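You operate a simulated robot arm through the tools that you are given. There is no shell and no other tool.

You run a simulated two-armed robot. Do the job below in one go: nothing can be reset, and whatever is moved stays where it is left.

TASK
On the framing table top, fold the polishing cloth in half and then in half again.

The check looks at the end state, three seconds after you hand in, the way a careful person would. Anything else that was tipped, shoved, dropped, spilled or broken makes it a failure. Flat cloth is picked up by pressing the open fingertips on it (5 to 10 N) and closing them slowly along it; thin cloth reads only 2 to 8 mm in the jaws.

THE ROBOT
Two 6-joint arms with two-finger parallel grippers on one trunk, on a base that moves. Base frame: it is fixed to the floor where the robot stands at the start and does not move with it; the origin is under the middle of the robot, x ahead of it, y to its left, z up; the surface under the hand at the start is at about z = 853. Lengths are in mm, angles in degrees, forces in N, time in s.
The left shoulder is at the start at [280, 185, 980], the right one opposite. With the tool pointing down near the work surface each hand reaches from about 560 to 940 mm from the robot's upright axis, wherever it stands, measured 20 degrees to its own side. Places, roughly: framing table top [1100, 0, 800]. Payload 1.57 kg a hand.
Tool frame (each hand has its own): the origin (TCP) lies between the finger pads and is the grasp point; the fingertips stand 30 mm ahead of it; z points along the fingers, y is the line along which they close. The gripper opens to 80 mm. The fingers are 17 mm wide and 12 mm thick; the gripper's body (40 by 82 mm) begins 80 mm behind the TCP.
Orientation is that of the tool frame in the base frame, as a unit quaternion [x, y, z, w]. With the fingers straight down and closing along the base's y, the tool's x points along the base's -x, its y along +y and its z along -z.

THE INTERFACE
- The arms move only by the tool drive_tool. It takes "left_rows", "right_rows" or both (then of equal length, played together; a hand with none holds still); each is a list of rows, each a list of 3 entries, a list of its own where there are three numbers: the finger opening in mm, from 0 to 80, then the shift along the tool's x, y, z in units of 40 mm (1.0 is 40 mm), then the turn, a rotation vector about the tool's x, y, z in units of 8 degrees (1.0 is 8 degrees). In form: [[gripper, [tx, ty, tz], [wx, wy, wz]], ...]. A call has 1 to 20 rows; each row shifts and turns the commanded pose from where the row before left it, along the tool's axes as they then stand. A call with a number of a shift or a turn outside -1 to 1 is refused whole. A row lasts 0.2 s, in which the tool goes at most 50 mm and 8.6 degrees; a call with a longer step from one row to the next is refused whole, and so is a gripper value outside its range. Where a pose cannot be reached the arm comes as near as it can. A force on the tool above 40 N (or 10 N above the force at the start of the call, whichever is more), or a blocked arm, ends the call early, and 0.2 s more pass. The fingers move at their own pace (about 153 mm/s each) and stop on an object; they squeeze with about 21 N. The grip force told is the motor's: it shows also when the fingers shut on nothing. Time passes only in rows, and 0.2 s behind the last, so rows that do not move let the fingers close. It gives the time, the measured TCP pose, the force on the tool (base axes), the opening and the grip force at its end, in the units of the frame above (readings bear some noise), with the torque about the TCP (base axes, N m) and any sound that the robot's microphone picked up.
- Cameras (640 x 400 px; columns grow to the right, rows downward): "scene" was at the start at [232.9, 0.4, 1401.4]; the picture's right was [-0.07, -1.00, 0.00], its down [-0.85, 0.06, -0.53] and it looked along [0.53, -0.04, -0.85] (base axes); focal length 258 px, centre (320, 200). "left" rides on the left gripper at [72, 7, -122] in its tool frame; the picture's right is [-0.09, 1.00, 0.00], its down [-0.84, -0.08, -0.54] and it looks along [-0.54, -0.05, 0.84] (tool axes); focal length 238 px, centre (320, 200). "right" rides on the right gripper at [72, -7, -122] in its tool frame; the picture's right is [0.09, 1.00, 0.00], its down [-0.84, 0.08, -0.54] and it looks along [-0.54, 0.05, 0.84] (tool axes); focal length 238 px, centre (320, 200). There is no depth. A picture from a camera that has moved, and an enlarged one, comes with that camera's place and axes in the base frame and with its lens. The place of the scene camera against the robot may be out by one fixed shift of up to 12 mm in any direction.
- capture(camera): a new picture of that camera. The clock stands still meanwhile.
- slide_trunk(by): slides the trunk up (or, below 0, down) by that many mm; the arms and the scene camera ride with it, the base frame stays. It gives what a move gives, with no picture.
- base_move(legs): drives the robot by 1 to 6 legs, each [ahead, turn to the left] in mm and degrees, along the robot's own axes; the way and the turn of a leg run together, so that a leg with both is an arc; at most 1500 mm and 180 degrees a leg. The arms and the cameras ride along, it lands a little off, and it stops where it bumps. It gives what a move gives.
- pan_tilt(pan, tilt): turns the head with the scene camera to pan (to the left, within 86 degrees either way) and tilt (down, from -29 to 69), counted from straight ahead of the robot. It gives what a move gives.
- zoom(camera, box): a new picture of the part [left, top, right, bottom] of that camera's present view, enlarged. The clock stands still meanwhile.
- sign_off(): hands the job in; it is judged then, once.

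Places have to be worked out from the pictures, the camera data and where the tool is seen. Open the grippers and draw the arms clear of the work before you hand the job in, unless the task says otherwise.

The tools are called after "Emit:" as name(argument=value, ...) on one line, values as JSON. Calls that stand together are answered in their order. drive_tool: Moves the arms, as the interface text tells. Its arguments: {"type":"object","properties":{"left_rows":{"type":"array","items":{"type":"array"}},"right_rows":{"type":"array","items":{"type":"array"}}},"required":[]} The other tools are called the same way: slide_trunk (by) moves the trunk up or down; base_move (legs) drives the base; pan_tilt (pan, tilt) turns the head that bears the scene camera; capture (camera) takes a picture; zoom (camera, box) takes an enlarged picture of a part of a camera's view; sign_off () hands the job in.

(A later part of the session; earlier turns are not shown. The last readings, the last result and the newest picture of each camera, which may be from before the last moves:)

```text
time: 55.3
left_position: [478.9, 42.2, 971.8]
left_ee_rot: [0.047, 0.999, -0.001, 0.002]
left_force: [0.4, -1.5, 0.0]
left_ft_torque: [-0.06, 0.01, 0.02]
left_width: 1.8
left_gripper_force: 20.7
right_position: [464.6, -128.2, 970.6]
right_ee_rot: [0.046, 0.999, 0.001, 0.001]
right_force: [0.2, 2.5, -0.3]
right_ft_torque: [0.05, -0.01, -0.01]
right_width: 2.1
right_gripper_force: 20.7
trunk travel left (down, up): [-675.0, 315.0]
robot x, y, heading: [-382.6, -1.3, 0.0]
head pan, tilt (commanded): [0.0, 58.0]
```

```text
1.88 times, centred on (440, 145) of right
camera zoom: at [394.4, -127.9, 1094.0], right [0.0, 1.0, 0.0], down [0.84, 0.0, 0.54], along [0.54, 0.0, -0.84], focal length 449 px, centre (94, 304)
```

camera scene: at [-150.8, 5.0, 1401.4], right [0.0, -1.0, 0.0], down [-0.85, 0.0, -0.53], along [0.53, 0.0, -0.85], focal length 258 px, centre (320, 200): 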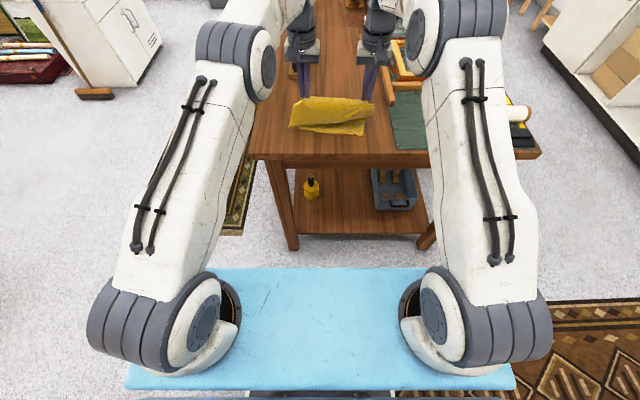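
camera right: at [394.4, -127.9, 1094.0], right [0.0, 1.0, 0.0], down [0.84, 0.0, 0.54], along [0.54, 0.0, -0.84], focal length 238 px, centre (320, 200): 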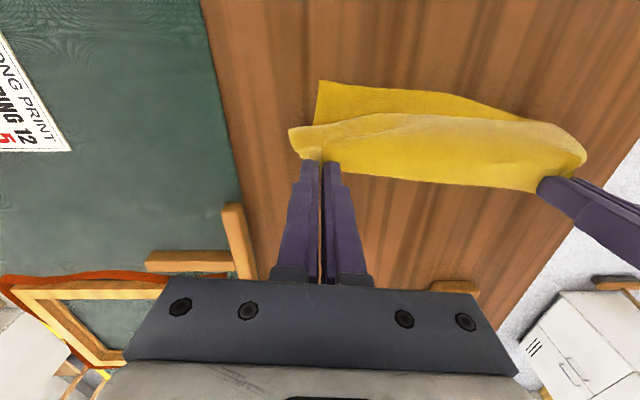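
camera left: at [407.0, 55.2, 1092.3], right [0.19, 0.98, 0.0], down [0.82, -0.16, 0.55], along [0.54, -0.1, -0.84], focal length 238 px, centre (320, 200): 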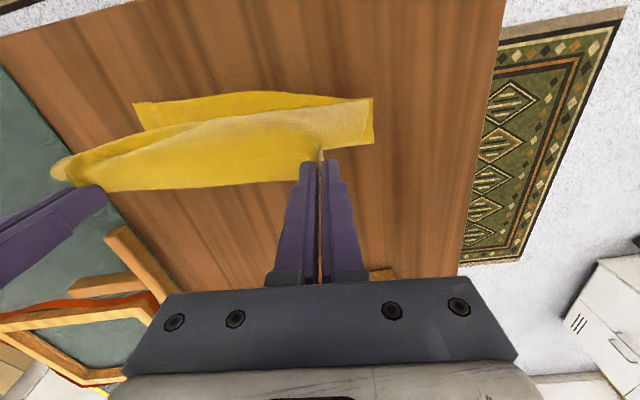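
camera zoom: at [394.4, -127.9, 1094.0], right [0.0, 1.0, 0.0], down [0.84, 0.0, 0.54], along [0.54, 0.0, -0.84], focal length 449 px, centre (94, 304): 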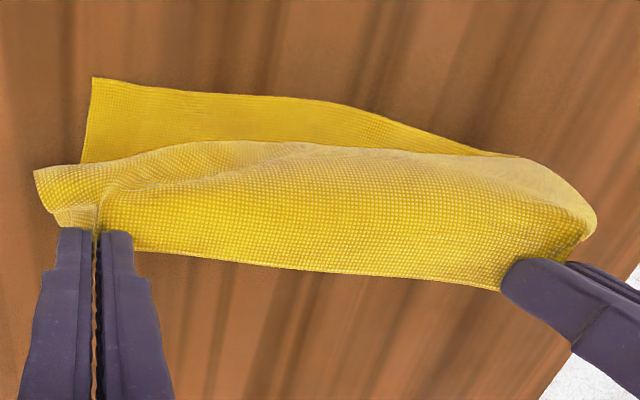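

The flap bulges toward me because the strip leaves the jaws horizontally, and it sits ~30 mm too far right. I'll start tilting the fingers forward about the fingertips (40° first) while shifting 28 mm left, staying high.

Emit:
drive_tool(left_rows=[[0, [0.104, 0.14, 0.007], [0, -1, 0]], [0, [0.104, 0.14, 0.007], [0, -1, 0]], [0, [0.104, 0.14, 0.007], [0, -1, 0]], [0, [0.104, 0.14, 0.007], [0, -1, 0]], [0, [0.104, 0.14, 0.007], [0, -1, 0]], [0, [0, 0, 0], [0, 0, 0]]], right_rows=[[0, [0.104, 0.14, 0.007], [0, -1, 0]], [0, [0.104, 0.14, 0.007], [0, -1, 0]], [0, [0.104, 0.14, 0.007], [0, -1, 0]], [0, [0.104, 0.14, 0.007], [0, -1, 0]], [0, [0.104, 0.14, 0.007], [0, -1, 0]], [0, [0, 0, 0], [0, 0, 0]]])

Emit:
zoom(camera="scene", box=[250, 50, 410, 150])

Emit:
capture(camera="left")

```text
time: 56.7
left_position: [465.2, 72.2, 966.4]
left_ee_rot: [0.042, 0.945, -0.009, 0.325]
left_force: [-0.9, -7.8, -1.0]
left_ft_torque: [-0.23, 0.04, -0.14]
left_width: 1.8
left_gripper_force: 21.0
left hand out of reach, approached as far as the arm can: row 5
right_position: [449.6, -101.8, 965.6]
right_ee_rot: [0.045, 0.944, -0.018, 0.325]
right_force: [0.7, 8.4, -0.1]
right_ft_torque: [0.23, -0.03, 0.09]
right_width: 1.8
right_gripper_force: 20.9
right hand out of reach, approached as far as the arm can: row 5
trunk travel left (down, up): [-675.0, 315.0]
robot x, y, heading: [-385.3, 1.3, -0.1]
head pan, tilt (commanded): [0.0, 58.0]
```

```text
4.00 times, centred on (330, 100) of scene
camera zoom: at [-151.2, 5.0, 1401.5], right [0.0, -1.0, 0.0], down [-0.85, 0.0, -0.53], along [0.53, 0.0, -0.85], focal length 1032 px, centre (280, 600)
```

zoom: 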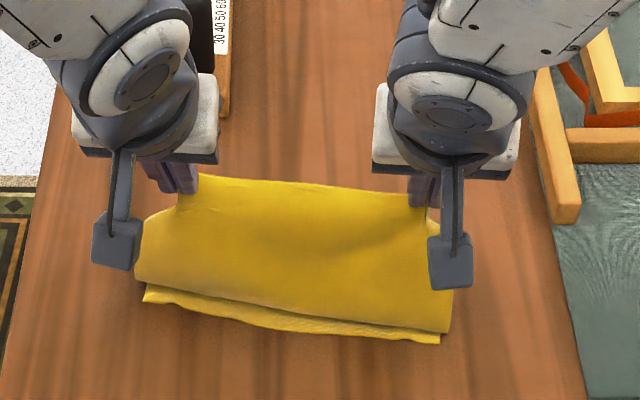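

```text
taken
camera left: at [333.1, 89.4, 1017.9], right [0.16, 0.99, 0.07], down [0.32, -0.11, 0.94], along [0.93, -0.13, -0.33], focal length 238 px, centre (320, 200)
```

left: 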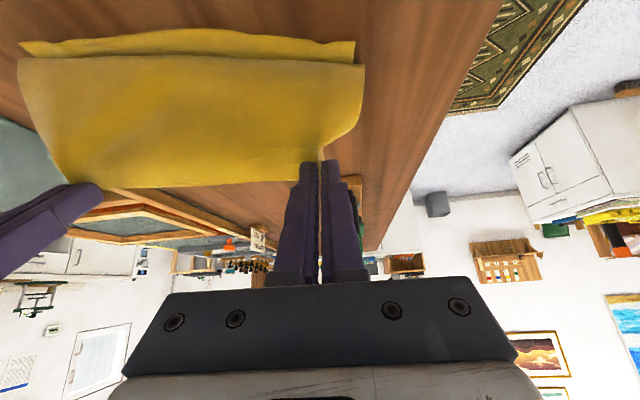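

Tilt reached 38° before the arm's limit. I'll lower the trunk 60 mm (lowering the cloth with it), relax the sideways tension, raise the hands 30 mm relative, and try for more tilt.

Emit:
slide_trunk(by=-60)

Emit:
drive_tool(left_rows=[[0, [-0.15, -0.06, -0.18], [0, 0, 0]], [0, [-0.15, 0, -0.18], [0, 0, 0]], [0, [-0.15, 0, -0.18], [0, 0, 0]], [0, [0.104, 0, 0.007], [0, -1, 0]], [0, [0, 0, 0], [0, 0, 0]]], right_rows=[[0, [-0.15, 0.06, -0.18], [0, 0, 0]], [0, [-0.15, 0, -0.18], [0, 0, 0]], [0, [-0.15, 0, -0.18], [0, 0, 0]], [0, [0.104, 0, 0.007], [0, -1, 0]], [0, [0, 0, 0], [0, 0, 0]]])

Emit:
capture(camera="scene")

```text
time: 57.7
left_position: [463.8, 73.2, 905.6]
left_ee_rot: [0.042, 0.945, -0.008, 0.324]
left_force: [-1.3, -11.9, 0.3]
left_ft_torque: [-0.3, 0.06, -0.2]
left_width: 1.9
left_gripper_force: 21.0
right_position: [452.3, -102.2, 905.5]
right_ee_rot: [0.045, 0.944, -0.018, 0.325]
right_force: [0.7, 11.5, 0.1]
right_ft_torque: [0.31, -0.03, 0.13]
right_width: 1.7
right_gripper_force: 20.8
trunk travel left (down, up): [-615.0, 375.0]
robot x, y, heading: [-386.0, 0.6, 0.0]
head pan, tilt (commanded): [0.0, 58.0]
```

```text
time: 58.9
left_position: [465.4, 75.8, 934.1]
left_ee_rot: [0.037, 0.935, 0.003, 0.352]
left_force: [-3.6, -22.5, -0.4]
left_ft_torque: [-0.55, 0.04, -0.4]
left_width: 2.0
left_gripper_force: 21.0
left hand out of reach, approached as far as the arm can: row 4
right_position: [450.3, -101.9, 932.5]
right_ee_rot: [0.047, 0.932, -0.027, 0.358]
right_force: [2.5, 22.4, 0.2]
right_ft_torque: [0.63, -0.08, 0.33]
right_width: 2.2
right_gripper_force: 21.0
right hand out of reach, approached as far as the arm can: row 4
trunk travel left (down, up): [-615.0, 375.0]
robot x, y, heading: [-383.3, 0.4, -0.0]
head pan, tilt (commanded): [0.0, 58.0]
```

```text
taken
camera scene: at [-151.3, 5.0, 1341.5], right [0.0, -1.0, 0.0], down [-0.85, 0.0, -0.53], along [0.53, 0.0, -0.85], focal length 258 px, centre (320, 200)
```

scene: 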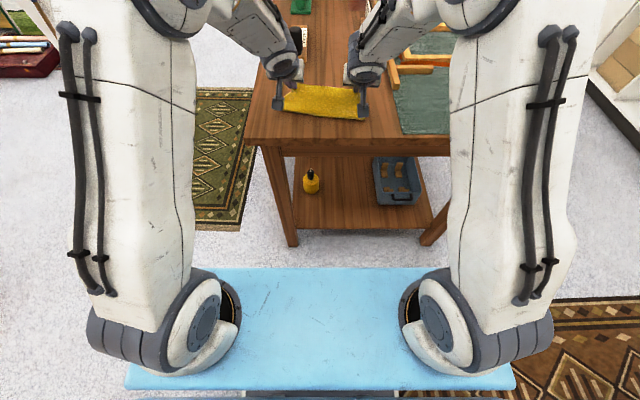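

Tilt is at its limit (~41°) and the lateral pull rose to 22 N, so I'll bring the hands 4 mm closer each and lower them partway, then look at the near edge again.

Emit:
drive_tool(left_rows=[[0, [0, -0.12, 0], [0, 0, 0]], [0, [0.14, 0, 0.16], [0, 0, 0]], [0, [0.14, 0, 0.16], [0, 0, 0]], [0, [0, 0, 0], [0, 0, 0]]], right_rows=[[0, [0, 0.12, 0], [0, 0, 0]], [0, [0.14, 0, 0.16], [0, 0, 0]], [0, [0.14, 0, 0.16], [0, 0, 0]], [0, [0, 0, 0], [0, 0, 0]]])

Emit:
zoom(camera="scene", box=[240, 60, 400, 160])

Emit:
capture(camera="left")

Emit:
capture(camera="right")

```text
time: 59.9
left_position: [466.6, 74.0, 917.8]
left_ee_rot: [0.035, 0.936, 0.006, 0.351]
left_force: [-0.8, -12.0, 0.0]
left_ft_torque: [-0.32, 0.06, -0.19]
left_width: 1.7
left_gripper_force: 21.4
right_position: [451.4, -99.9, 914.1]
right_ee_rot: [0.049, 0.932, -0.03, 0.358]
right_force: [0.2, 12.7, -0.1]
right_ft_torque: [0.33, -0.07, 0.19]
right_width: 1.8
right_gripper_force: 21.3
trunk travel left (down, up): [-615.0, 375.0]
robot x, y, heading: [-386.5, 0.7, 0.1]
head pan, tilt (commanded): [0.0, 58.0]
```

```text
4.00 times, centred on (320, 110) of scene
camera zoom: at [-151.2, 5.0, 1341.5], right [0.0, -1.0, 0.0], down [-0.85, 0.0, -0.53], along [0.53, 0.0, -0.85], focal length 1032 px, centre (320, 560)
```

zoom: 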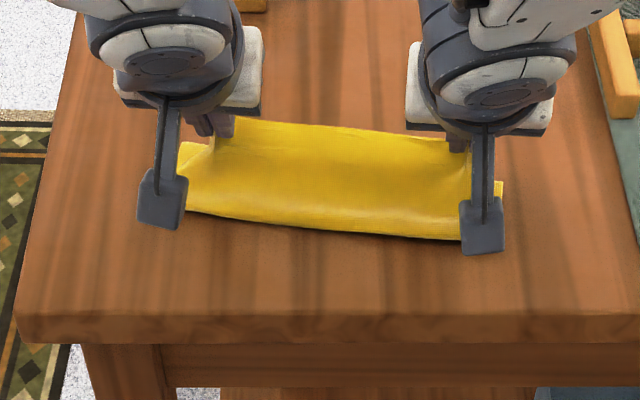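

```text
taken
camera left: at [331.8, 86.1, 961.1], right [0.13, 0.99, 0.1], down [0.27, -0.13, 0.96], along [0.95, -0.1, -0.28], focal length 238 px, centre (320, 200)
```

left: 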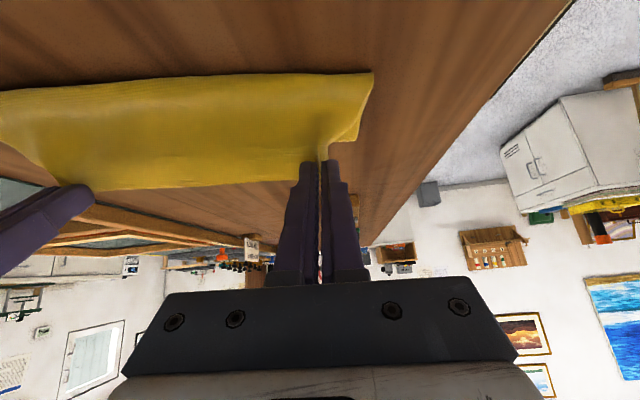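

```text
taken
camera right: at [316.8, -89.5, 957.5], right [0.04, 1.0, -0.08], down [0.27, 0.07, 0.96], along [0.96, -0.06, -0.26], focal length 238 px, centre (320, 200)
```

right: 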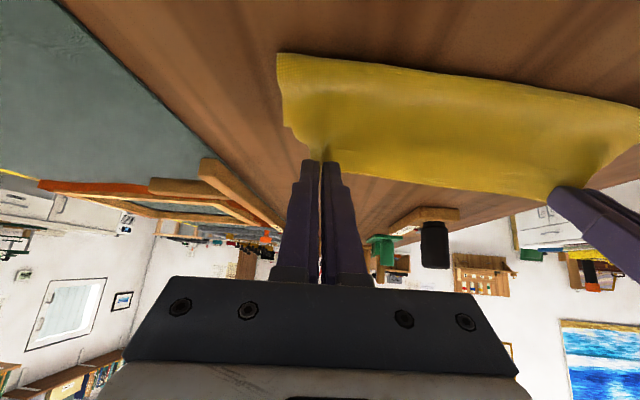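

The flap is nearly over; fingertips are ≈35 mm above the table. I'll lower further and draw both hands toward the near edge (right a bit more, since the near edge slants), easing the tension as well.

Emit:
drive_tool(left_rows=[[0, [0.19, -0.09, 0.11], [0, 0, 0]], [0, [0.19, -0.07, 0.11], [0, 0, 0]], [0, [0.19, -0.07, 0.11], [0, 0, 0]], [0, [0, 0, 0], [0, 0, 0]]], right_rows=[[0, [0.24, -0.03, 0.02], [0, 0, 0]], [0, [0.24, -0.03, 0.02], [0, 0, 0]], [0, [0.24, -0.03, 0.02], [0, 0, 0]], [0, [0, 0, 0], [0, 0, 0]]])

Emit:
zoom(camera="scene", box=[240, 60, 400, 160])

Emit:
capture(camera="left")

Emit:
capture(camera="right")

```text
time: 60.9
left_position: [457.3, 66.6, 892.6]
left_ee_rot: [0.034, 0.936, 0.008, 0.351]
left_force: [-0.4, -4.2, 0.1]
left_ft_torque: [-0.09, 0.04, -0.11]
left_width: 1.9
left_gripper_force: 20.4
right_position: [431.7, -102.0, 893.7]
right_ee_rot: [0.049, 0.932, -0.031, 0.359]
right_force: [1.1, 3.7, 0.4]
right_ft_torque: [0.14, -0.02, 0.06]
right_width: 1.9
right_gripper_force: 21.3
trunk travel left (down, up): [-615.0, 375.0]
robot x, y, heading: [-384.9, -1.6, -0.0]
head pan, tilt (commanded): [0.0, 58.0]
```

```text
4.00 times, centred on (320, 110) of scene
camera zoom: at [-151.2, 5.0, 1341.5], right [0.0, -1.0, 0.0], down [-0.85, 0.0, -0.53], along [0.53, 0.0, -0.85], focal length 1032 px, centre (320, 560)
```

zoom: 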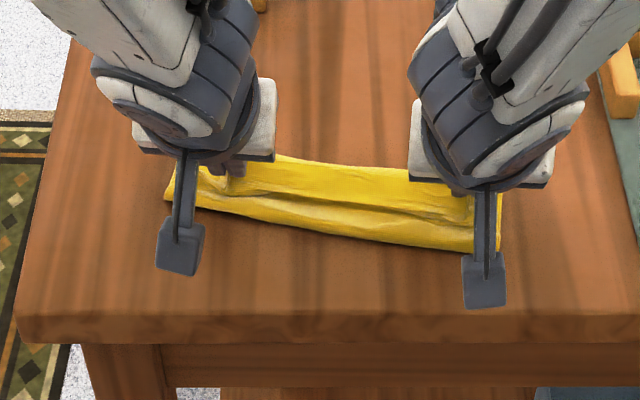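

```text
taken
camera left: at [322.6, 78.5, 935.9], right [0.13, 0.99, 0.1], down [0.27, -0.13, 0.95], along [0.95, -0.1, -0.28], focal length 238 px, centre (320, 200)
```

left: 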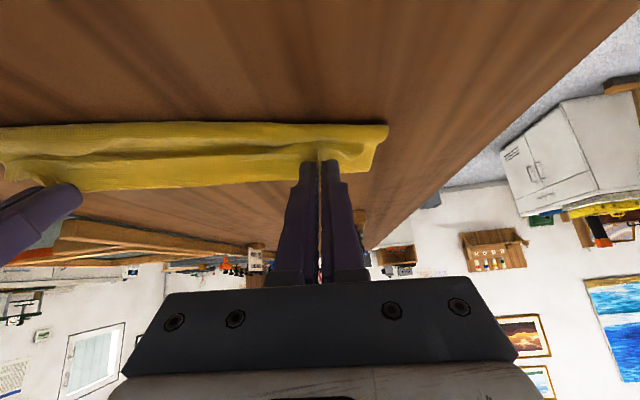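

```text
taken
camera right: at [296.8, -91.9, 936.4], right [0.05, 1.0, -0.08], down [0.27, 0.07, 0.96], along [0.96, -0.07, -0.26], focal length 238 px, centre (320, 200)
```

right: 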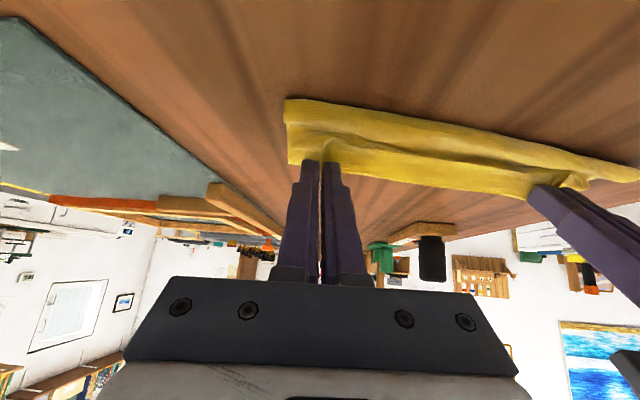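

The flap is low now. I'll zoom in from the hand cameras to understand which visible boundary is the lower layer's edge and which is the flap.

Emit:
zoom(camera="left", box=[200, 90, 420, 227])

Emit:
zoom(camera="right", box=[260, 70, 480, 207])

Emit:
zoom(camera="scene", box=[275, 90, 375, 152])

```text
2.91 times, centred on (310, 158) of left
camera zoom: at [322.6, 78.5, 935.9], right [0.13, 0.99, 0.1], down [0.27, -0.13, 0.95], along [0.95, -0.1, -0.28], focal length 693 px, centre (349, 321)
```

zoom: 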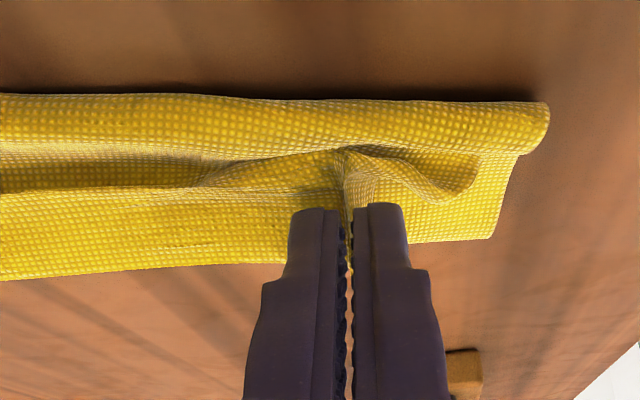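

```text
2.91 times, centred on (370, 138) of right
camera zoom: at [296.8, -91.9, 936.4], right [0.05, 1.0, -0.08], down [0.27, 0.07, 0.96], along [0.96, -0.07, -0.26], focal length 693 px, centre (174, 379)
```

zoom: 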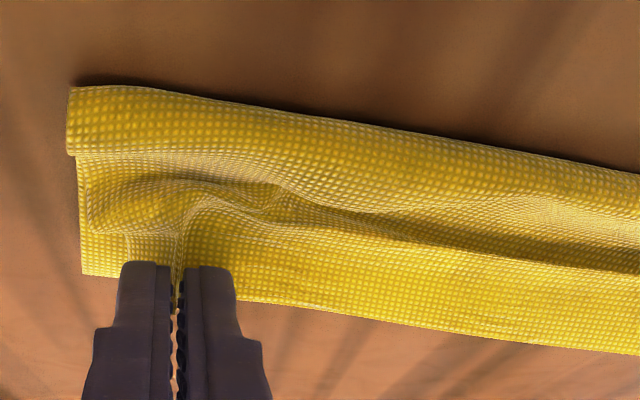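

```text
6.40 times, centred on (325, 121) of scene
camera zoom: at [-151.2, 5.0, 1341.5], right [0.0, -1.0, 0.0], down [-0.85, 0.0, -0.53], along [0.53, 0.0, -0.85], focal length 1651 px, centre (288, 706)
```

zoom: 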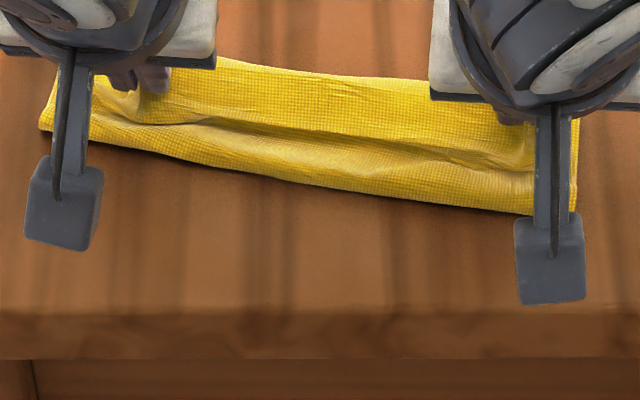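

I see now: the stiff cloth billows toward me, so the crease sits too near (x≈524) and the flap is long; I can flip it over now and afterwards re-grip the overhanging top edge, which will then leave the jaws in the natural direction. I'll shift the hands ~25 mm forward, lower slightly and release.

Emit:
drive_tool(left_rows=[[0, [-0.15, 0, 0.14], [0, 0, 0]], [0, [-0.15, 0, 0.16], [0, 0, 0]], [0, [-0.1, 0, 0.18], [0, 0, 0]], [0, [0, 0, 0], [0, 0, 0]]], right_rows=[[0, [-0.15, 0, 0.14], [0, 0, 0]], [0, [-0.15, 0, 0.16], [0, 0, 0]], [0, [-0.1, 0, 0.18], [0, 0, 0]], [0, [0, 0, 0], [0, 0, 0]]])

Emit:
zoom(camera="left", box=[200, 90, 420, 227])

Emit:
zoom(camera="scene", box=[275, 80, 375, 142])

```text
time: 61.9
left_position: [481.7, 64.7, 888.3]
left_ee_rot: [0.036, 0.936, 0.005, 0.351]
left_force: [-0.6, -5.4, 0.1]
left_ft_torque: [-0.12, 0.02, -0.09]
left_width: 2.0
left_gripper_force: 21.2
right_position: [455.6, -104.7, 889.3]
right_ee_rot: [0.049, 0.932, -0.03, 0.358]
right_force: [0.2, 4.2, -0.3]
right_ft_torque: [0.11, -0.04, 0.03]
right_width: 1.9
right_gripper_force: 21.1
trunk travel left (down, up): [-615.0, 375.0]
robot x, y, heading: [-383.8, 1.3, -0.1]
head pan, tilt (commanded): [0.0, 58.0]
```

```text
2.91 times, centred on (310, 158) of left
camera zoom: at [347.3, 76.9, 932.5], right [0.13, 0.99, 0.1], down [0.27, -0.13, 0.96], along [0.95, -0.1, -0.28], focal length 693 px, centre (349, 321)
```

zoom: 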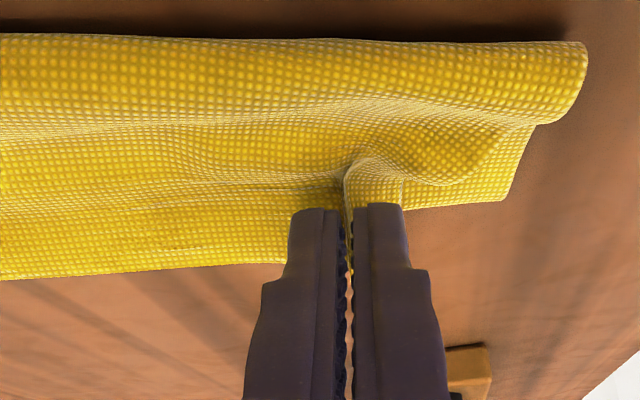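

```text
6.40 times, centred on (325, 111) of scene
camera zoom: at [-151.2, 5.0, 1341.5], right [0.0, -1.0, 0.0], down [-0.85, 0.0, -0.53], along [0.53, 0.0, -0.85], focal length 1651 px, centre (288, 770)
```

zoom: 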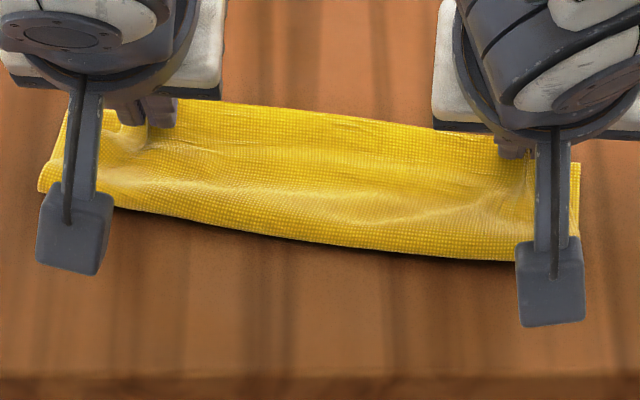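

The bulge front stayed near the lower edge. Now I'll open the fingers and withdraw along the finger direction, then look.

Emit:
drive_tool(left_rows=[[10, [0, 0, 0], [0, 0, 0]], [25, [0, 0, 0], [0, 0, 0]], [40, [0, 0, 0], [0, 0, 0]], [40, [0, 0, -0.3], [0, 0, 0]], [40, [0, 0, -0.6], [0, 0, 0]], [40, [0, 0, -0.8], [0, 0, 0]], [40, [0, 0, -0.8], [0, 0, 0]], [40, [0, 0, 0], [0, 0, 0]]], right_rows=[[10, [0, 0, 0], [0, 0, 0]], [25, [0, 0, 0], [0, 0, 0]], [40, [0, 0, 0], [0, 0, 0]], [40, [0, 0, -0.3], [0, 0, 0]], [40, [0, 0, -0.6], [0, 0, 0]], [40, [0, 0, -0.8], [0, 0, 0]], [40, [0, 0, -0.8], [0, 0, 0]], [40, [0, 0, 0], [0, 0, 0]]])

Emit:
capture(camera="left")

Emit:
zoom(camera="scene", box=[255, 70, 395, 157])

```text
time: 63.7
left_position: [415.4, 65.7, 964.2]
left_ee_rot: [0.035, 0.936, 0.006, 0.351]
left_force: [0.1, -0.9, 0.5]
left_ft_torque: [-0.01, 0.03, -0.02]
left_width: 39.9
left_gripper_force: 0.1
right_position: [389.6, -96.1, 965.5]
right_ee_rot: [0.05, 0.932, -0.031, 0.357]
right_force: [0.8, 0.2, -1.0]
right_ft_torque: [0.04, -0.02, 0.01]
right_width: 40.1
right_gripper_force: 0.1
trunk travel left (down, up): [-615.0, 375.0]
robot x, y, heading: [-386.9, 2.3, 0.3]
head pan, tilt (commanded): [0.0, 58.0]
```

```text
taken
camera left: at [280.7, 78.4, 1007.9], right [0.13, 0.99, 0.1], down [0.27, -0.13, 0.95], along [0.95, -0.1, -0.28], focal length 238 px, centre (320, 200)
```

left: 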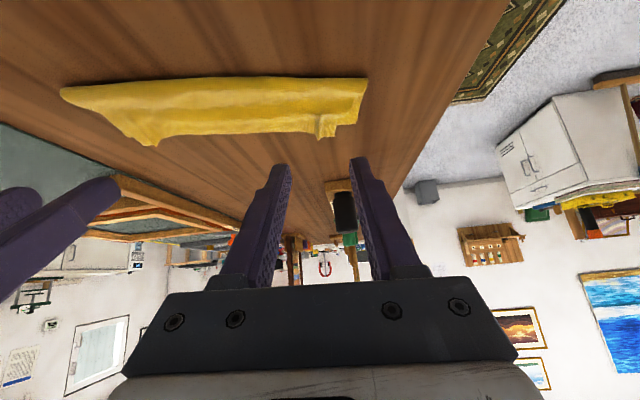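

```text
4.57 times, centred on (325, 114) of scene
camera zoom: at [-151.5, 5.0, 1341.6], right [0.0, -1.0, 0.0], down [-0.85, 0.0, -0.53], along [0.53, 0.0, -0.85], focal length 1179 px, centre (297, 595)
```

zoom: 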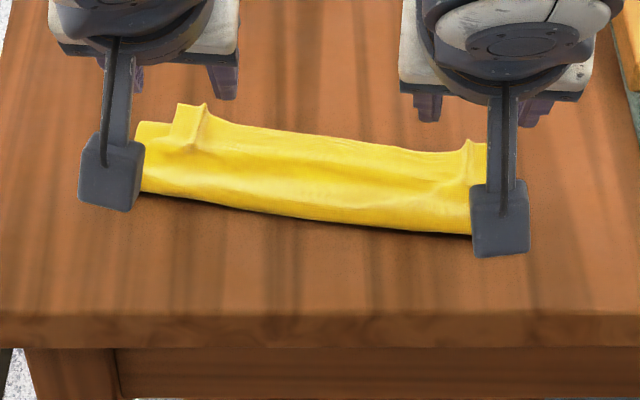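

The cloth stays in a rolled state with the old far edge on top. I'll raise both hands, straighten them to vertical and move outward for a clear view.

Emit:
drive_tool(left_rows=[[40, [0, 0.4, -0.5], [0, 1, 0]], [40, [0, 0.4, -0.5], [0, 1, 0]], [40, [0, 0.4, -0.3], [0, 1, 0]], [40, [0, 0.4, -0.3], [0, 1, 0]], [40, [0, 0.4, 0], [0, 1, 0]], [40, [0, 0, 0], [0, 0, 0]]], right_rows=[[40, [0, -0.4, -0.5], [0, 1, 0]], [40, [0, -0.4, -0.5], [0, 1, 0]], [40, [0, -0.4, -0.3], [0, 1, 0]], [40, [0, -0.4, -0.3], [0, 1, 0]], [40, [0, -0.4, 0], [0, 1, 0]], [40, [0, 0, 0], [0, 0, 0]]])

Emit:
zoom(camera="scene", box=[255, 70, 395, 157])

Emit:
capture(camera="left")

Emit:
capture(camera="right")

```text
time: 65.1
left_position: [387.3, 145.9, 1020.9]
left_ee_rot: [0.032, 0.999, 0.017, 0.01]
left_force: [0.8, 0.2, -0.4]
left_ft_torque: [0.02, 0.01, 0.01]
left_width: 39.8
left_gripper_force: 0.0
right_position: [345.9, -170.1, 1019.3]
right_ee_rot: [0.056, 0.998, -0.012, 0.018]
right_force: [0.2, 1.0, 0.4]
right_ft_torque: [0.01, -0.02, 0.06]
right_width: 39.8
right_gripper_force: 0.2
trunk travel left (down, up): [-615.0, 375.0]
robot x, y, heading: [-383.4, -1.3, -0.0]
head pan, tilt (commanded): [0.0, 58.0]
```

```text
4.57 times, centred on (325, 114) of scene
camera zoom: at [-151.1, 5.0, 1341.5], right [0.0, -1.0, 0.0], down [-0.85, 0.0, -0.53], along [0.53, 0.0, -0.85], focal length 1179 px, centre (297, 595)
```

zoom: 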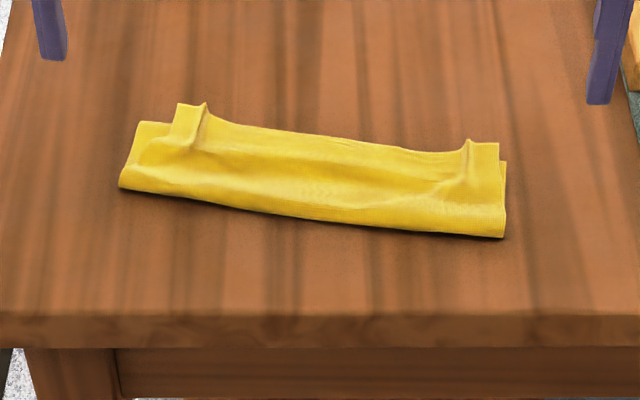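

```text
taken
camera left: at [313.5, 152.7, 1140.0], right [0.15, 0.99, 0.04], down [0.82, -0.15, 0.55], along [0.55, -0.05, -0.83], focal length 238 px, centre (320, 200)
```

left: 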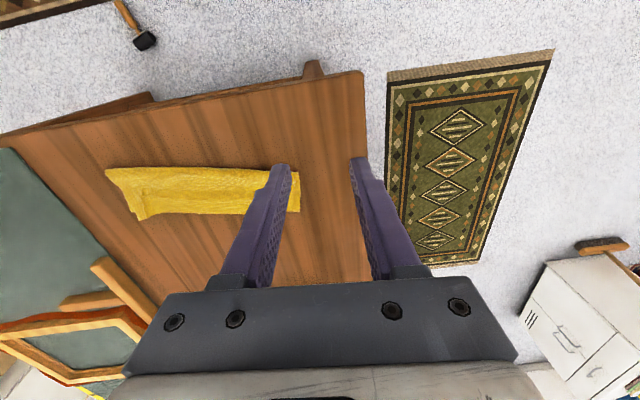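

```text
taken
camera right: at [271.5, -165.0, 1139.9], right [0.02, 1.0, -0.02], down [0.82, 0.0, 0.57], along [0.57, -0.03, -0.82], focal length 238 px, centre (320, 200)
```

right: 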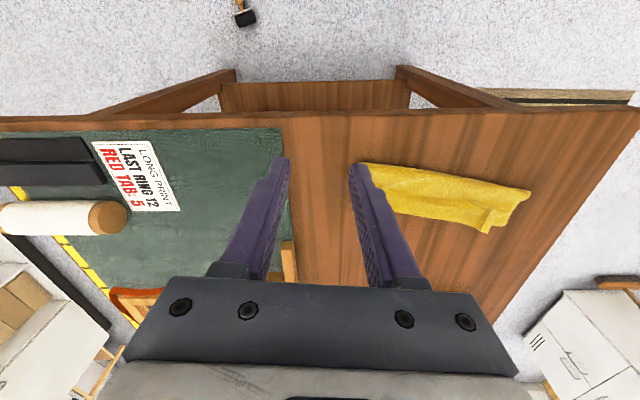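

The cloth is now a loose three-layer Z-strip, so the tail does not spring flat by itself. I'll unfold it again and redo the fold with a better edge grip (fingers closing across the edge). First I drive the base forward 170 mm to regain reach.

Emit:
base_move(legs=[[170, 0]])

Emit:
capture(camera="scene")

Emit:
capture(camera="left")

Emit:
capture(camera="right")

```text
time: 66.5
left_position: [559.3, 147.0, 1020.9]
left_ee_rot: [0.03, 0.999, 0.017, 0.01]
left_force: [-1.1, -0.3, 0.5]
left_ft_torque: [0.03, -0.04, 0.01]
left_width: 40.1
left_gripper_force: 0.1
right_position: [518.2, -168.2, 1018.4]
right_ee_rot: [0.056, 0.998, -0.012, 0.018]
right_force: [0.2, 0.4, 0.7]
right_ft_torque: [0.0, 0.0, 0.01]
right_width: 40.0
right_gripper_force: 0.2
trunk travel left (down, up): [-615.0, 375.0]
robot x, y, heading: [-213.9, 1.9, 0.1]
head pan, tilt (commanded): [0.0, 58.0]
```

```text
taken
camera scene: at [20.2, 5.5, 1341.6], right [0.0, -1.0, 0.0], down [-0.85, 0.0, -0.53], along [0.53, 0.0, -0.85], focal length 258 px, centre (320, 200)
```

scene: 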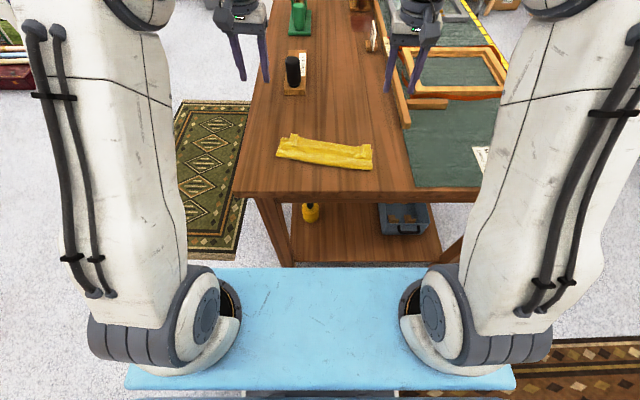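

```text
taken
camera left: at [484.5, 153.7, 1140.2], right [0.15, 0.99, 0.04], down [0.82, -0.15, 0.55], along [0.55, -0.05, -0.83], focal length 238 px, centre (320, 200)
```

left: 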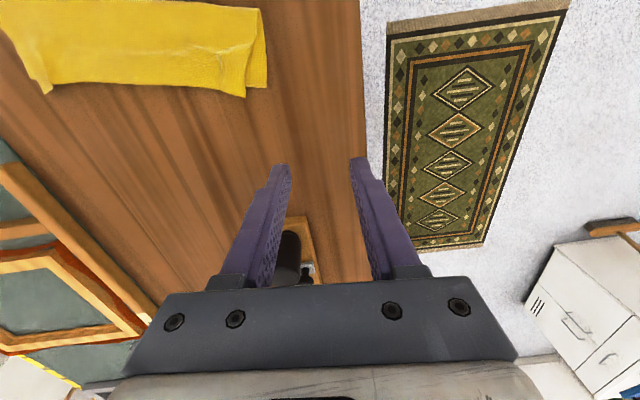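

```text
taken
camera right: at [443.0, -163.7, 1139.9], right [0.02, 1.0, -0.02], down [0.82, 0.0, 0.57], along [0.57, -0.03, -0.82], focal length 238 px, centre (320, 200)
```

right: 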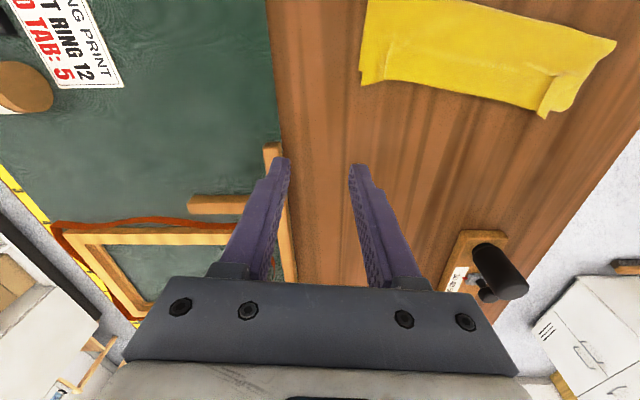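

I'll zoom in on the standing corner ridges, which are handy for gripping to unfold the cloth.

Emit:
zoom(camera="left", box=[0, 0, 300, 130])

Emit:
zoom(camera="right", box=[340, 0, 640, 130])

Emit:
zoom(camera="scene", box=[265, 115, 385, 190])

```text
2.13 times, centred on (150, 65) of left
camera zoom: at [484.5, 153.7, 1140.2], right [0.15, 0.99, 0.04], down [0.82, -0.15, 0.55], along [0.55, -0.05, -0.83], focal length 508 px, centre (683, 488)
```

zoom: 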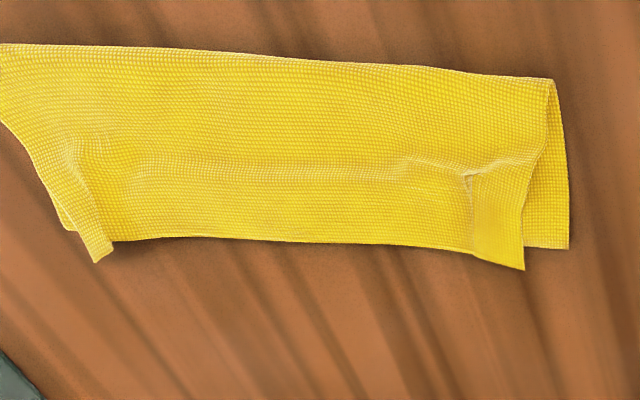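

```text
2.13 times, centred on (490, 65) of right
camera zoom: at [443.0, -163.7, 1139.9], right [0.02, 1.0, -0.02], down [0.82, 0.0, 0.57], along [0.57, -0.03, -0.82], focal length 508 px, centre (-43, 488)
```

zoom: 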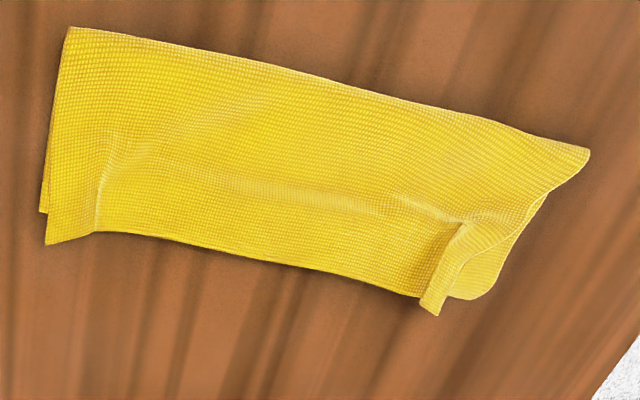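

```text
5.33 times, centred on (325, 152) of scene
camera zoom: at [20.2, 5.5, 1341.6], right [0.0, -1.0, 0.0], down [-0.85, 0.0, -0.53], along [0.53, 0.0, -0.85], focal length 1376 px, centre (293, 453)
```

zoom: 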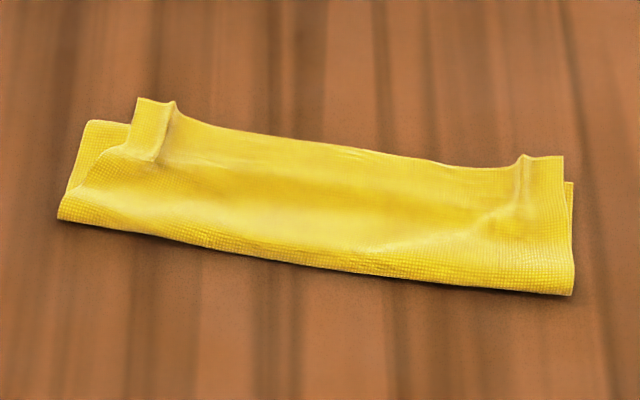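

The picture explains it: the cloth is limp and hangs straight down, so I need a 45° triangular path instead of a level carry. I'll re-grip the two standing corner ridges (≈(505, 62) and (479, −104)), first moving above them with the hands squared to the strip.

Emit:
drive_tool(left_rows=[[30, [0, 0, 0], [0.254, 0.126, 0.57]], [30, [0.21, -0.458, 0.58], [0, 0, 0]], [30, [0.21, -0.458, 0.58], [0, 0, 0]], [30, [0.21, -0.458, 0.58], [0, 0, 0]], [30, [0.21, -0.458, 0.58], [0, 0, 0]], [30, [0.21, -0.458, 0.58], [0, 0, 0]], [30, [0, 0, 0], [0, 0, 0]]], right_rows=[[30, [0, 0, 0], [-0.153, 0.269, 0.198]], [30, [0.239, 0.293, 0.568], [0, 0, 0]], [30, [0.239, 0.293, 0.568], [0, 0, 0]], [30, [0.239, 0.293, 0.568], [0, 0, 0]], [30, [0.239, 0.293, 0.568], [0, 0, 0]], [30, [0.239, 0.293, 0.568], [0, 0, 0]], [30, [0, 0, 0], [0, 0, 0]]])

Emit:
capture(camera="left")

Emit:
capture(camera="right")

```text
time: 68.1
left_position: [504.1, 63.0, 902.7]
left_ee_rot: [0.071, 0.998, 0.0, 0.0]
left_force: [-0.2, -0.2, -0.4]
left_ft_torque: [0.01, -0.02, -0.01]
left_width: 30.1
left_gripper_force: 0.0
right_position: [480.1, -104.1, 905.7]
right_ee_rot: [0.069, 0.998, 0.0, 0.001]
right_force: [-0.1, -0.2, -0.1]
right_ft_torque: [0.03, 0.01, 0.0]
right_width: 29.9
right_gripper_force: 0.0
trunk travel left (down, up): [-615.0, 375.0]
robot x, y, heading: [-212.8, -1.3, -0.1]
head pan, tilt (commanded): [0.0, 58.0]
```

```text
taken
camera left: at [433.5, 78.8, 1024.8], right [0.23, 0.97, 0.0], down [0.82, -0.19, 0.54], along [0.53, -0.12, -0.84], focal length 238 px, centre (320, 200)
```

left: 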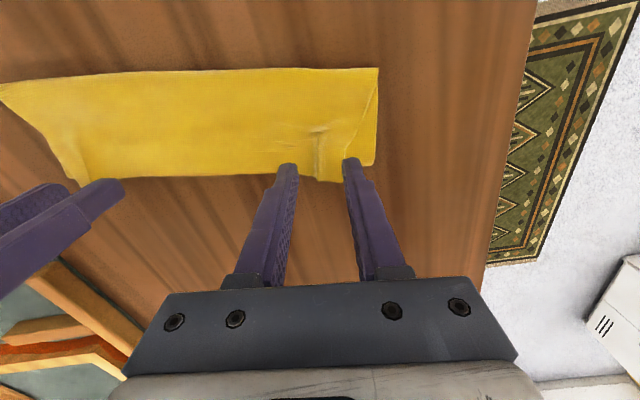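

```text
taken
camera right: at [407.8, -99.5, 1028.0], right [0.05, 1.0, 0.0], down [0.84, -0.04, 0.54], along [0.54, -0.02, -0.84], focal length 238 px, centre (320, 200)
```

right: 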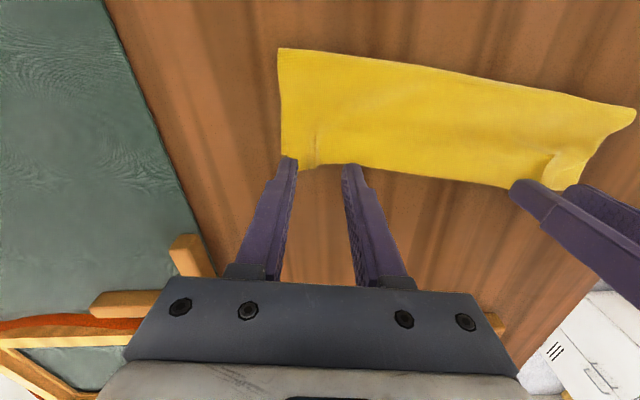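

Both ridges lie between the fingers; the right hand needs ≈9 mm more overlap, the left ≈3 mm. I'll adjust and lower until the tips are a few mm above the table.

Emit:
drive_tool(left_rows=[[30, [0.08, 0, 0.1], [0, 0, 0]], [30, [0, 0, 0.15], [0, 0, 0]], [30, [0, 0, 0], [0, 0, 0]]], right_rows=[[30, [0.23, -0.03, 0.1], [0, 0, 0]], [30, [0, 0, 0.2], [0, 0, 0]], [30, [0, 0, 0], [0, 0, 0]]])

Emit:
zoom(camera="left", box=[220, 80, 440, 217])

Emit:
zoom(camera="right", box=[220, 80, 440, 217])

```text
time: 68.9
left_position: [501.6, 63.0, 893.9]
left_ee_rot: [0.07, 0.998, 0.0, 0.001]
left_force: [-0.1, -0.1, -0.6]
left_ft_torque: [-0.01, 0.0, 0.04]
left_width: 30.1
left_gripper_force: 0.1
right_position: [470.2, -102.1, 893.8]
right_ee_rot: [0.07, 0.998, 0.0, 0.0]
right_force: [0.6, -0.1, -0.9]
right_ft_torque: [-0.01, 0.01, -0.02]
right_width: 29.9
right_gripper_force: 0.1
trunk travel left (down, up): [-615.0, 375.0]
robot x, y, heading: [-209.6, -0.5, 0.0]
head pan, tilt (commanded): [0.0, 58.0]
```

```text
2.91 times, centred on (330, 148) of left
camera zoom: at [430.6, 79.4, 1015.4], right [0.23, 0.97, 0.0], down [0.82, -0.19, 0.54], along [0.53, -0.12, -0.84], focal length 693 px, centre (291, 350)
```

zoom: 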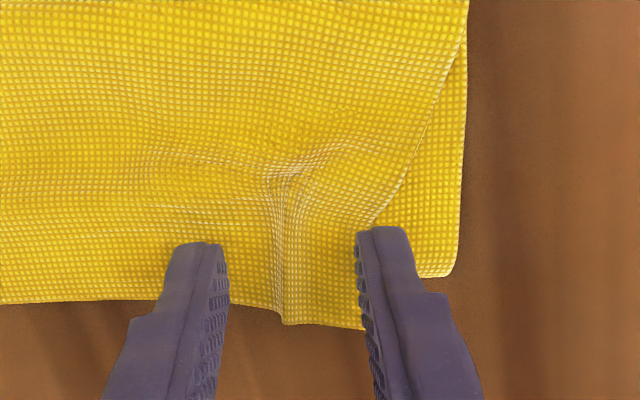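

```text
2.91 times, centred on (330, 148) of right
camera zoom: at [398.6, -100.0, 1016.3], right [0.05, 1.0, 0.0], down [0.84, -0.04, 0.54], along [0.54, -0.02, -0.84], focal length 693 px, centre (291, 350)
```

zoom: 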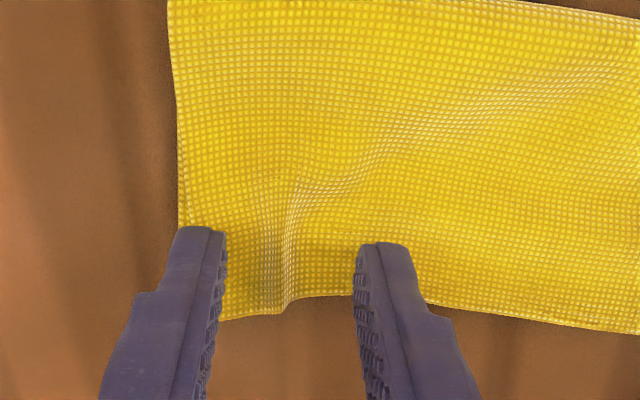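

Alignment is good. I'll lower gently to contact with the stacked layers.

Emit:
drive_tool(left_rows=[[30, [0, 0, 0.08], [0, 0, 0]], [30, [0, 0, 0], [0, 0, 0]], [30, [0, 0, 0], [0, 0, 0]]], right_rows=[[30, [0, 0, 0.08], [0, 0, 0]], [30, [0, 0, 0], [0, 0, 0]], [30, [0, 0, 0], [0, 0, 0]]])

Emit:
drive_tool(left_rows=[[30, [0, 0, 0.05], [0, 0, 0]], [30, [0, 0, 0], [0, 0, 0]], [30, [0, 0, 0], [0, 0, 0]]], right_rows=[[30, [0, 0, 0.05], [0, 0, 0]], [30, [0, 0, 0], [0, 0, 0]], [30, [0, 0, 0], [0, 0, 0]]])

```text
time: 69.7
left_position: [501.7, 62.8, 890.8]
left_ee_rot: [0.069, 0.998, 0.0, 0.0]
left_force: [0.1, 0.0, 0.5]
left_ft_torque: [0.02, 0.01, -0.01]
left_width: 29.9
left_gripper_force: 0.0
right_position: [469.4, -103.8, 891.3]
right_ee_rot: [0.07, 0.998, -0.001, 0.0]
right_force: [0.2, 1.0, -0.3]
right_ft_torque: [0.01, -0.02, -0.03]
right_width: 30.0
right_gripper_force: 0.0
trunk travel left (down, up): [-615.0, 375.0]
robot x, y, heading: [-212.8, 2.0, 0.2]
head pan, tilt (commanded): [0.0, 58.0]
```

```text
time: 70.5
left_position: [501.4, 63.1, 888.3]
left_ee_rot: [0.069, 0.998, 0.0, -0.001]
left_force: [-0.4, 0.6, 1.1]
left_ft_torque: [-0.01, 0.01, 0.0]
left_width: 30.3
left_gripper_force: 0.0
right_position: [470.1, -104.1, 889.7]
right_ee_rot: [0.07, 0.998, 0.0, 0.0]
right_force: [1.4, -1.0, 0.0]
right_ft_torque: [-0.03, 0.02, -0.01]
right_width: 29.8
right_gripper_force: 0.0
trunk travel left (down, up): [-615.0, 375.0]
robot x, y, heading: [-212.7, 4.5, 0.2]
head pan, tilt (commanded): [0.0, 58.0]
```

Almost at contact. Down 1.5 mm more, then close slowly on the ridges.

Emit:
drive_tool(left_rows=[[30, [0, 0, 0.035], [0, 0, 0]], [30, [0, 0, 0], [0, 0, 0]], [27, [0, 0, 0], [0, 0, 0]], [24, [0, 0, 0], [0, 0, 0]], [21, [0, 0, 0], [0, 0, 0]], [18, [0, 0, 0], [0, 0, 0]]], right_rows=[[30, [0, 0, 0.045], [0, 0, 0]], [30, [0, 0, 0], [0, 0, 0]], [27, [0, 0, 0], [0, 0, 0]], [24, [0, 0, 0], [0, 0, 0]], [21, [0, 0, 0], [0, 0, 0]], [18, [0, 0, 0], [0, 0, 0]]])

Emit:
zoom(camera="left", box=[220, 80, 440, 217])

Emit:
zoom(camera="right", box=[220, 80, 440, 217])

```text
time: 71.9
left_position: [501.3, 63.6, 887.6]
left_ee_rot: [0.07, 0.998, -0.001, -0.001]
left_force: [-0.2, 0.0, 0.2]
left_ft_torque: [0.02, -0.02, 0.0]
left_width: 18.1
left_gripper_force: 0.0
right_position: [470.3, -103.5, 887.7]
right_ee_rot: [0.07, 0.998, -0.001, 0.0]
right_force: [0.3, 0.5, -0.2]
right_ft_torque: [0.02, -0.03, 0.02]
right_width: 18.0
right_gripper_force: 0.0
trunk travel left (down, up): [-615.0, 375.0]
robot x, y, heading: [-210.4, -1.4, -0.1]
head pan, tilt (commanded): [0.0, 58.0]
```

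```text
2.91 times, centred on (330, 148) of left
camera zoom: at [431.0, 79.3, 1008.8], right [0.23, 0.97, 0.0], down [0.82, -0.19, 0.54], along [0.53, -0.12, -0.84], focal length 693 px, centre (291, 350)
```

zoom: 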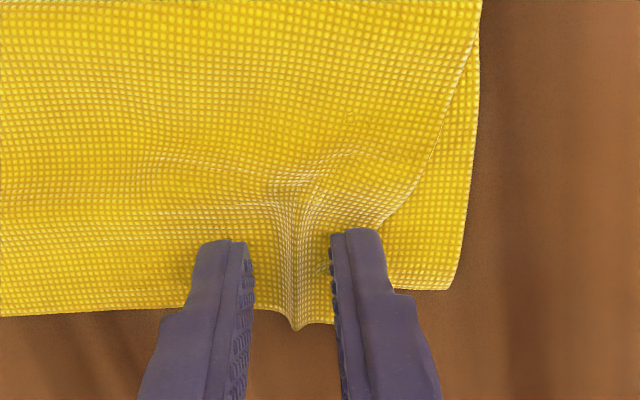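

```text
2.91 times, centred on (330, 148) of right
camera zoom: at [399.0, -100.0, 1009.9], right [0.05, 1.0, 0.0], down [0.84, -0.04, 0.54], along [0.54, -0.02, -0.84], focal length 693 px, centre (291, 350)
```

zoom: 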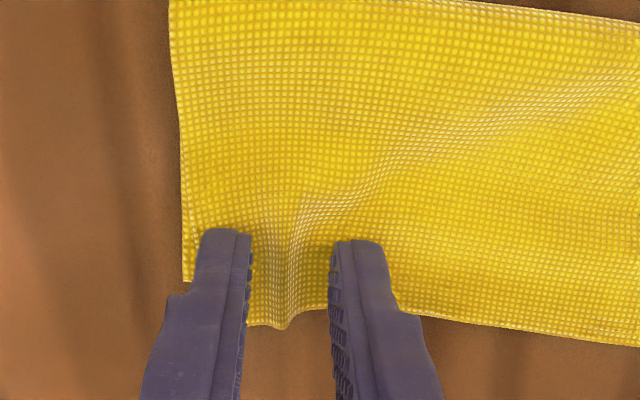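

The ridges are being gathered. Continuing to close fully.

Emit:
drive_tool(left_rows=[[16, [0, 0, 0], [0, 0, 0]], [14, [0, 0, 0], [0, 0, 0]], [12, [0, 0, 0], [0, 0, 0]], [10, [0, 0, 0], [0, 0, 0]], [8, [0, 0, 0], [0, 0, 0]], [6, [0, 0, 0], [0, 0, 0]], [3, [0, 0, 0], [0, 0, 0]], [0, [0, 0, 0], [0, 0, 0]], [0, [0, 0, 0], [0, 0, 0]]], right_rows=[[16, [0, 0, 0.01], [0, 0, 0]], [14, [0, 0, 0.01], [0, 0, 0]], [12, [0, 0, 0], [0, 0, 0]], [10, [0, 0, 0], [0, 0, 0]], [8, [0, 0, 0], [0, 0, 0]], [6, [0, 0, 0], [0, 0, 0]], [3, [0, 0, 0], [0, 0, 0]], [0, [0, 0, 0], [0, 0, 0]], [0, [0, 0, 0], [0, 0, 0]]])

Emit:
zoom(camera="left", box=[220, 80, 440, 217])

Emit:
zoom(camera="right", box=[220, 80, 440, 217])

```text
time: 73.9
left_position: [500.8, 63.9, 887.2]
left_ee_rot: [0.07, 0.998, 0.0, -0.001]
left_force: [0.1, -0.6, 0.4]
left_ft_torque: [-0.02, 0.01, 0.0]
left_width: 1.8
left_gripper_force: 20.9
right_position: [471.2, -103.9, 887.6]
right_ee_rot: [0.07, 0.998, 0.001, 0.0]
right_force: [-0.1, 1.2, 0.0]
right_ft_torque: [0.0, 0.0, 0.0]
right_width: 1.8
right_gripper_force: 20.9
trunk travel left (down, up): [-615.0, 375.0]
robot x, y, heading: [-212.8, -4.7, 0.2]
head pan, tilt (commanded): [0.0, 58.0]
```

```text
2.91 times, centred on (330, 148) of left
camera zoom: at [431.0, 79.2, 1008.8], right [0.23, 0.97, 0.0], down [0.82, -0.19, 0.54], along [0.53, -0.12, -0.84], focal length 693 px, centre (291, 350)
```

zoom: 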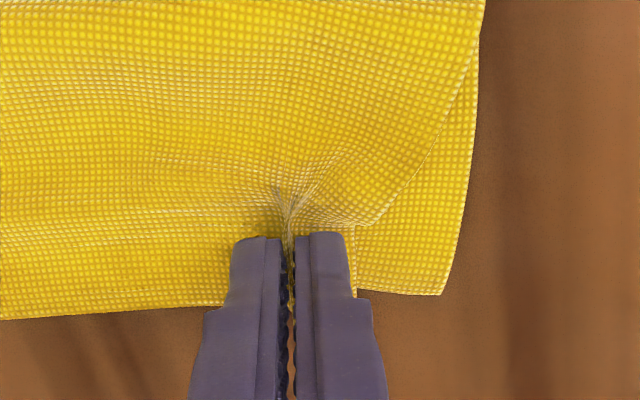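

```text
2.91 times, centred on (330, 148) of right
camera zoom: at [399.0, -99.9, 1009.0], right [0.05, 1.0, 0.0], down [0.84, -0.04, 0.54], along [0.54, -0.02, -0.84], focal length 693 px, centre (291, 350)
```

zoom: 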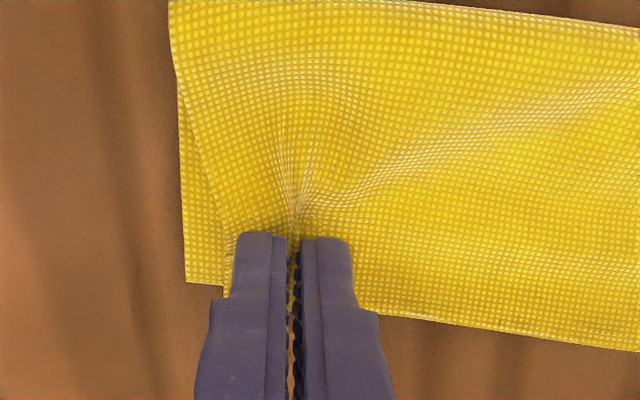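

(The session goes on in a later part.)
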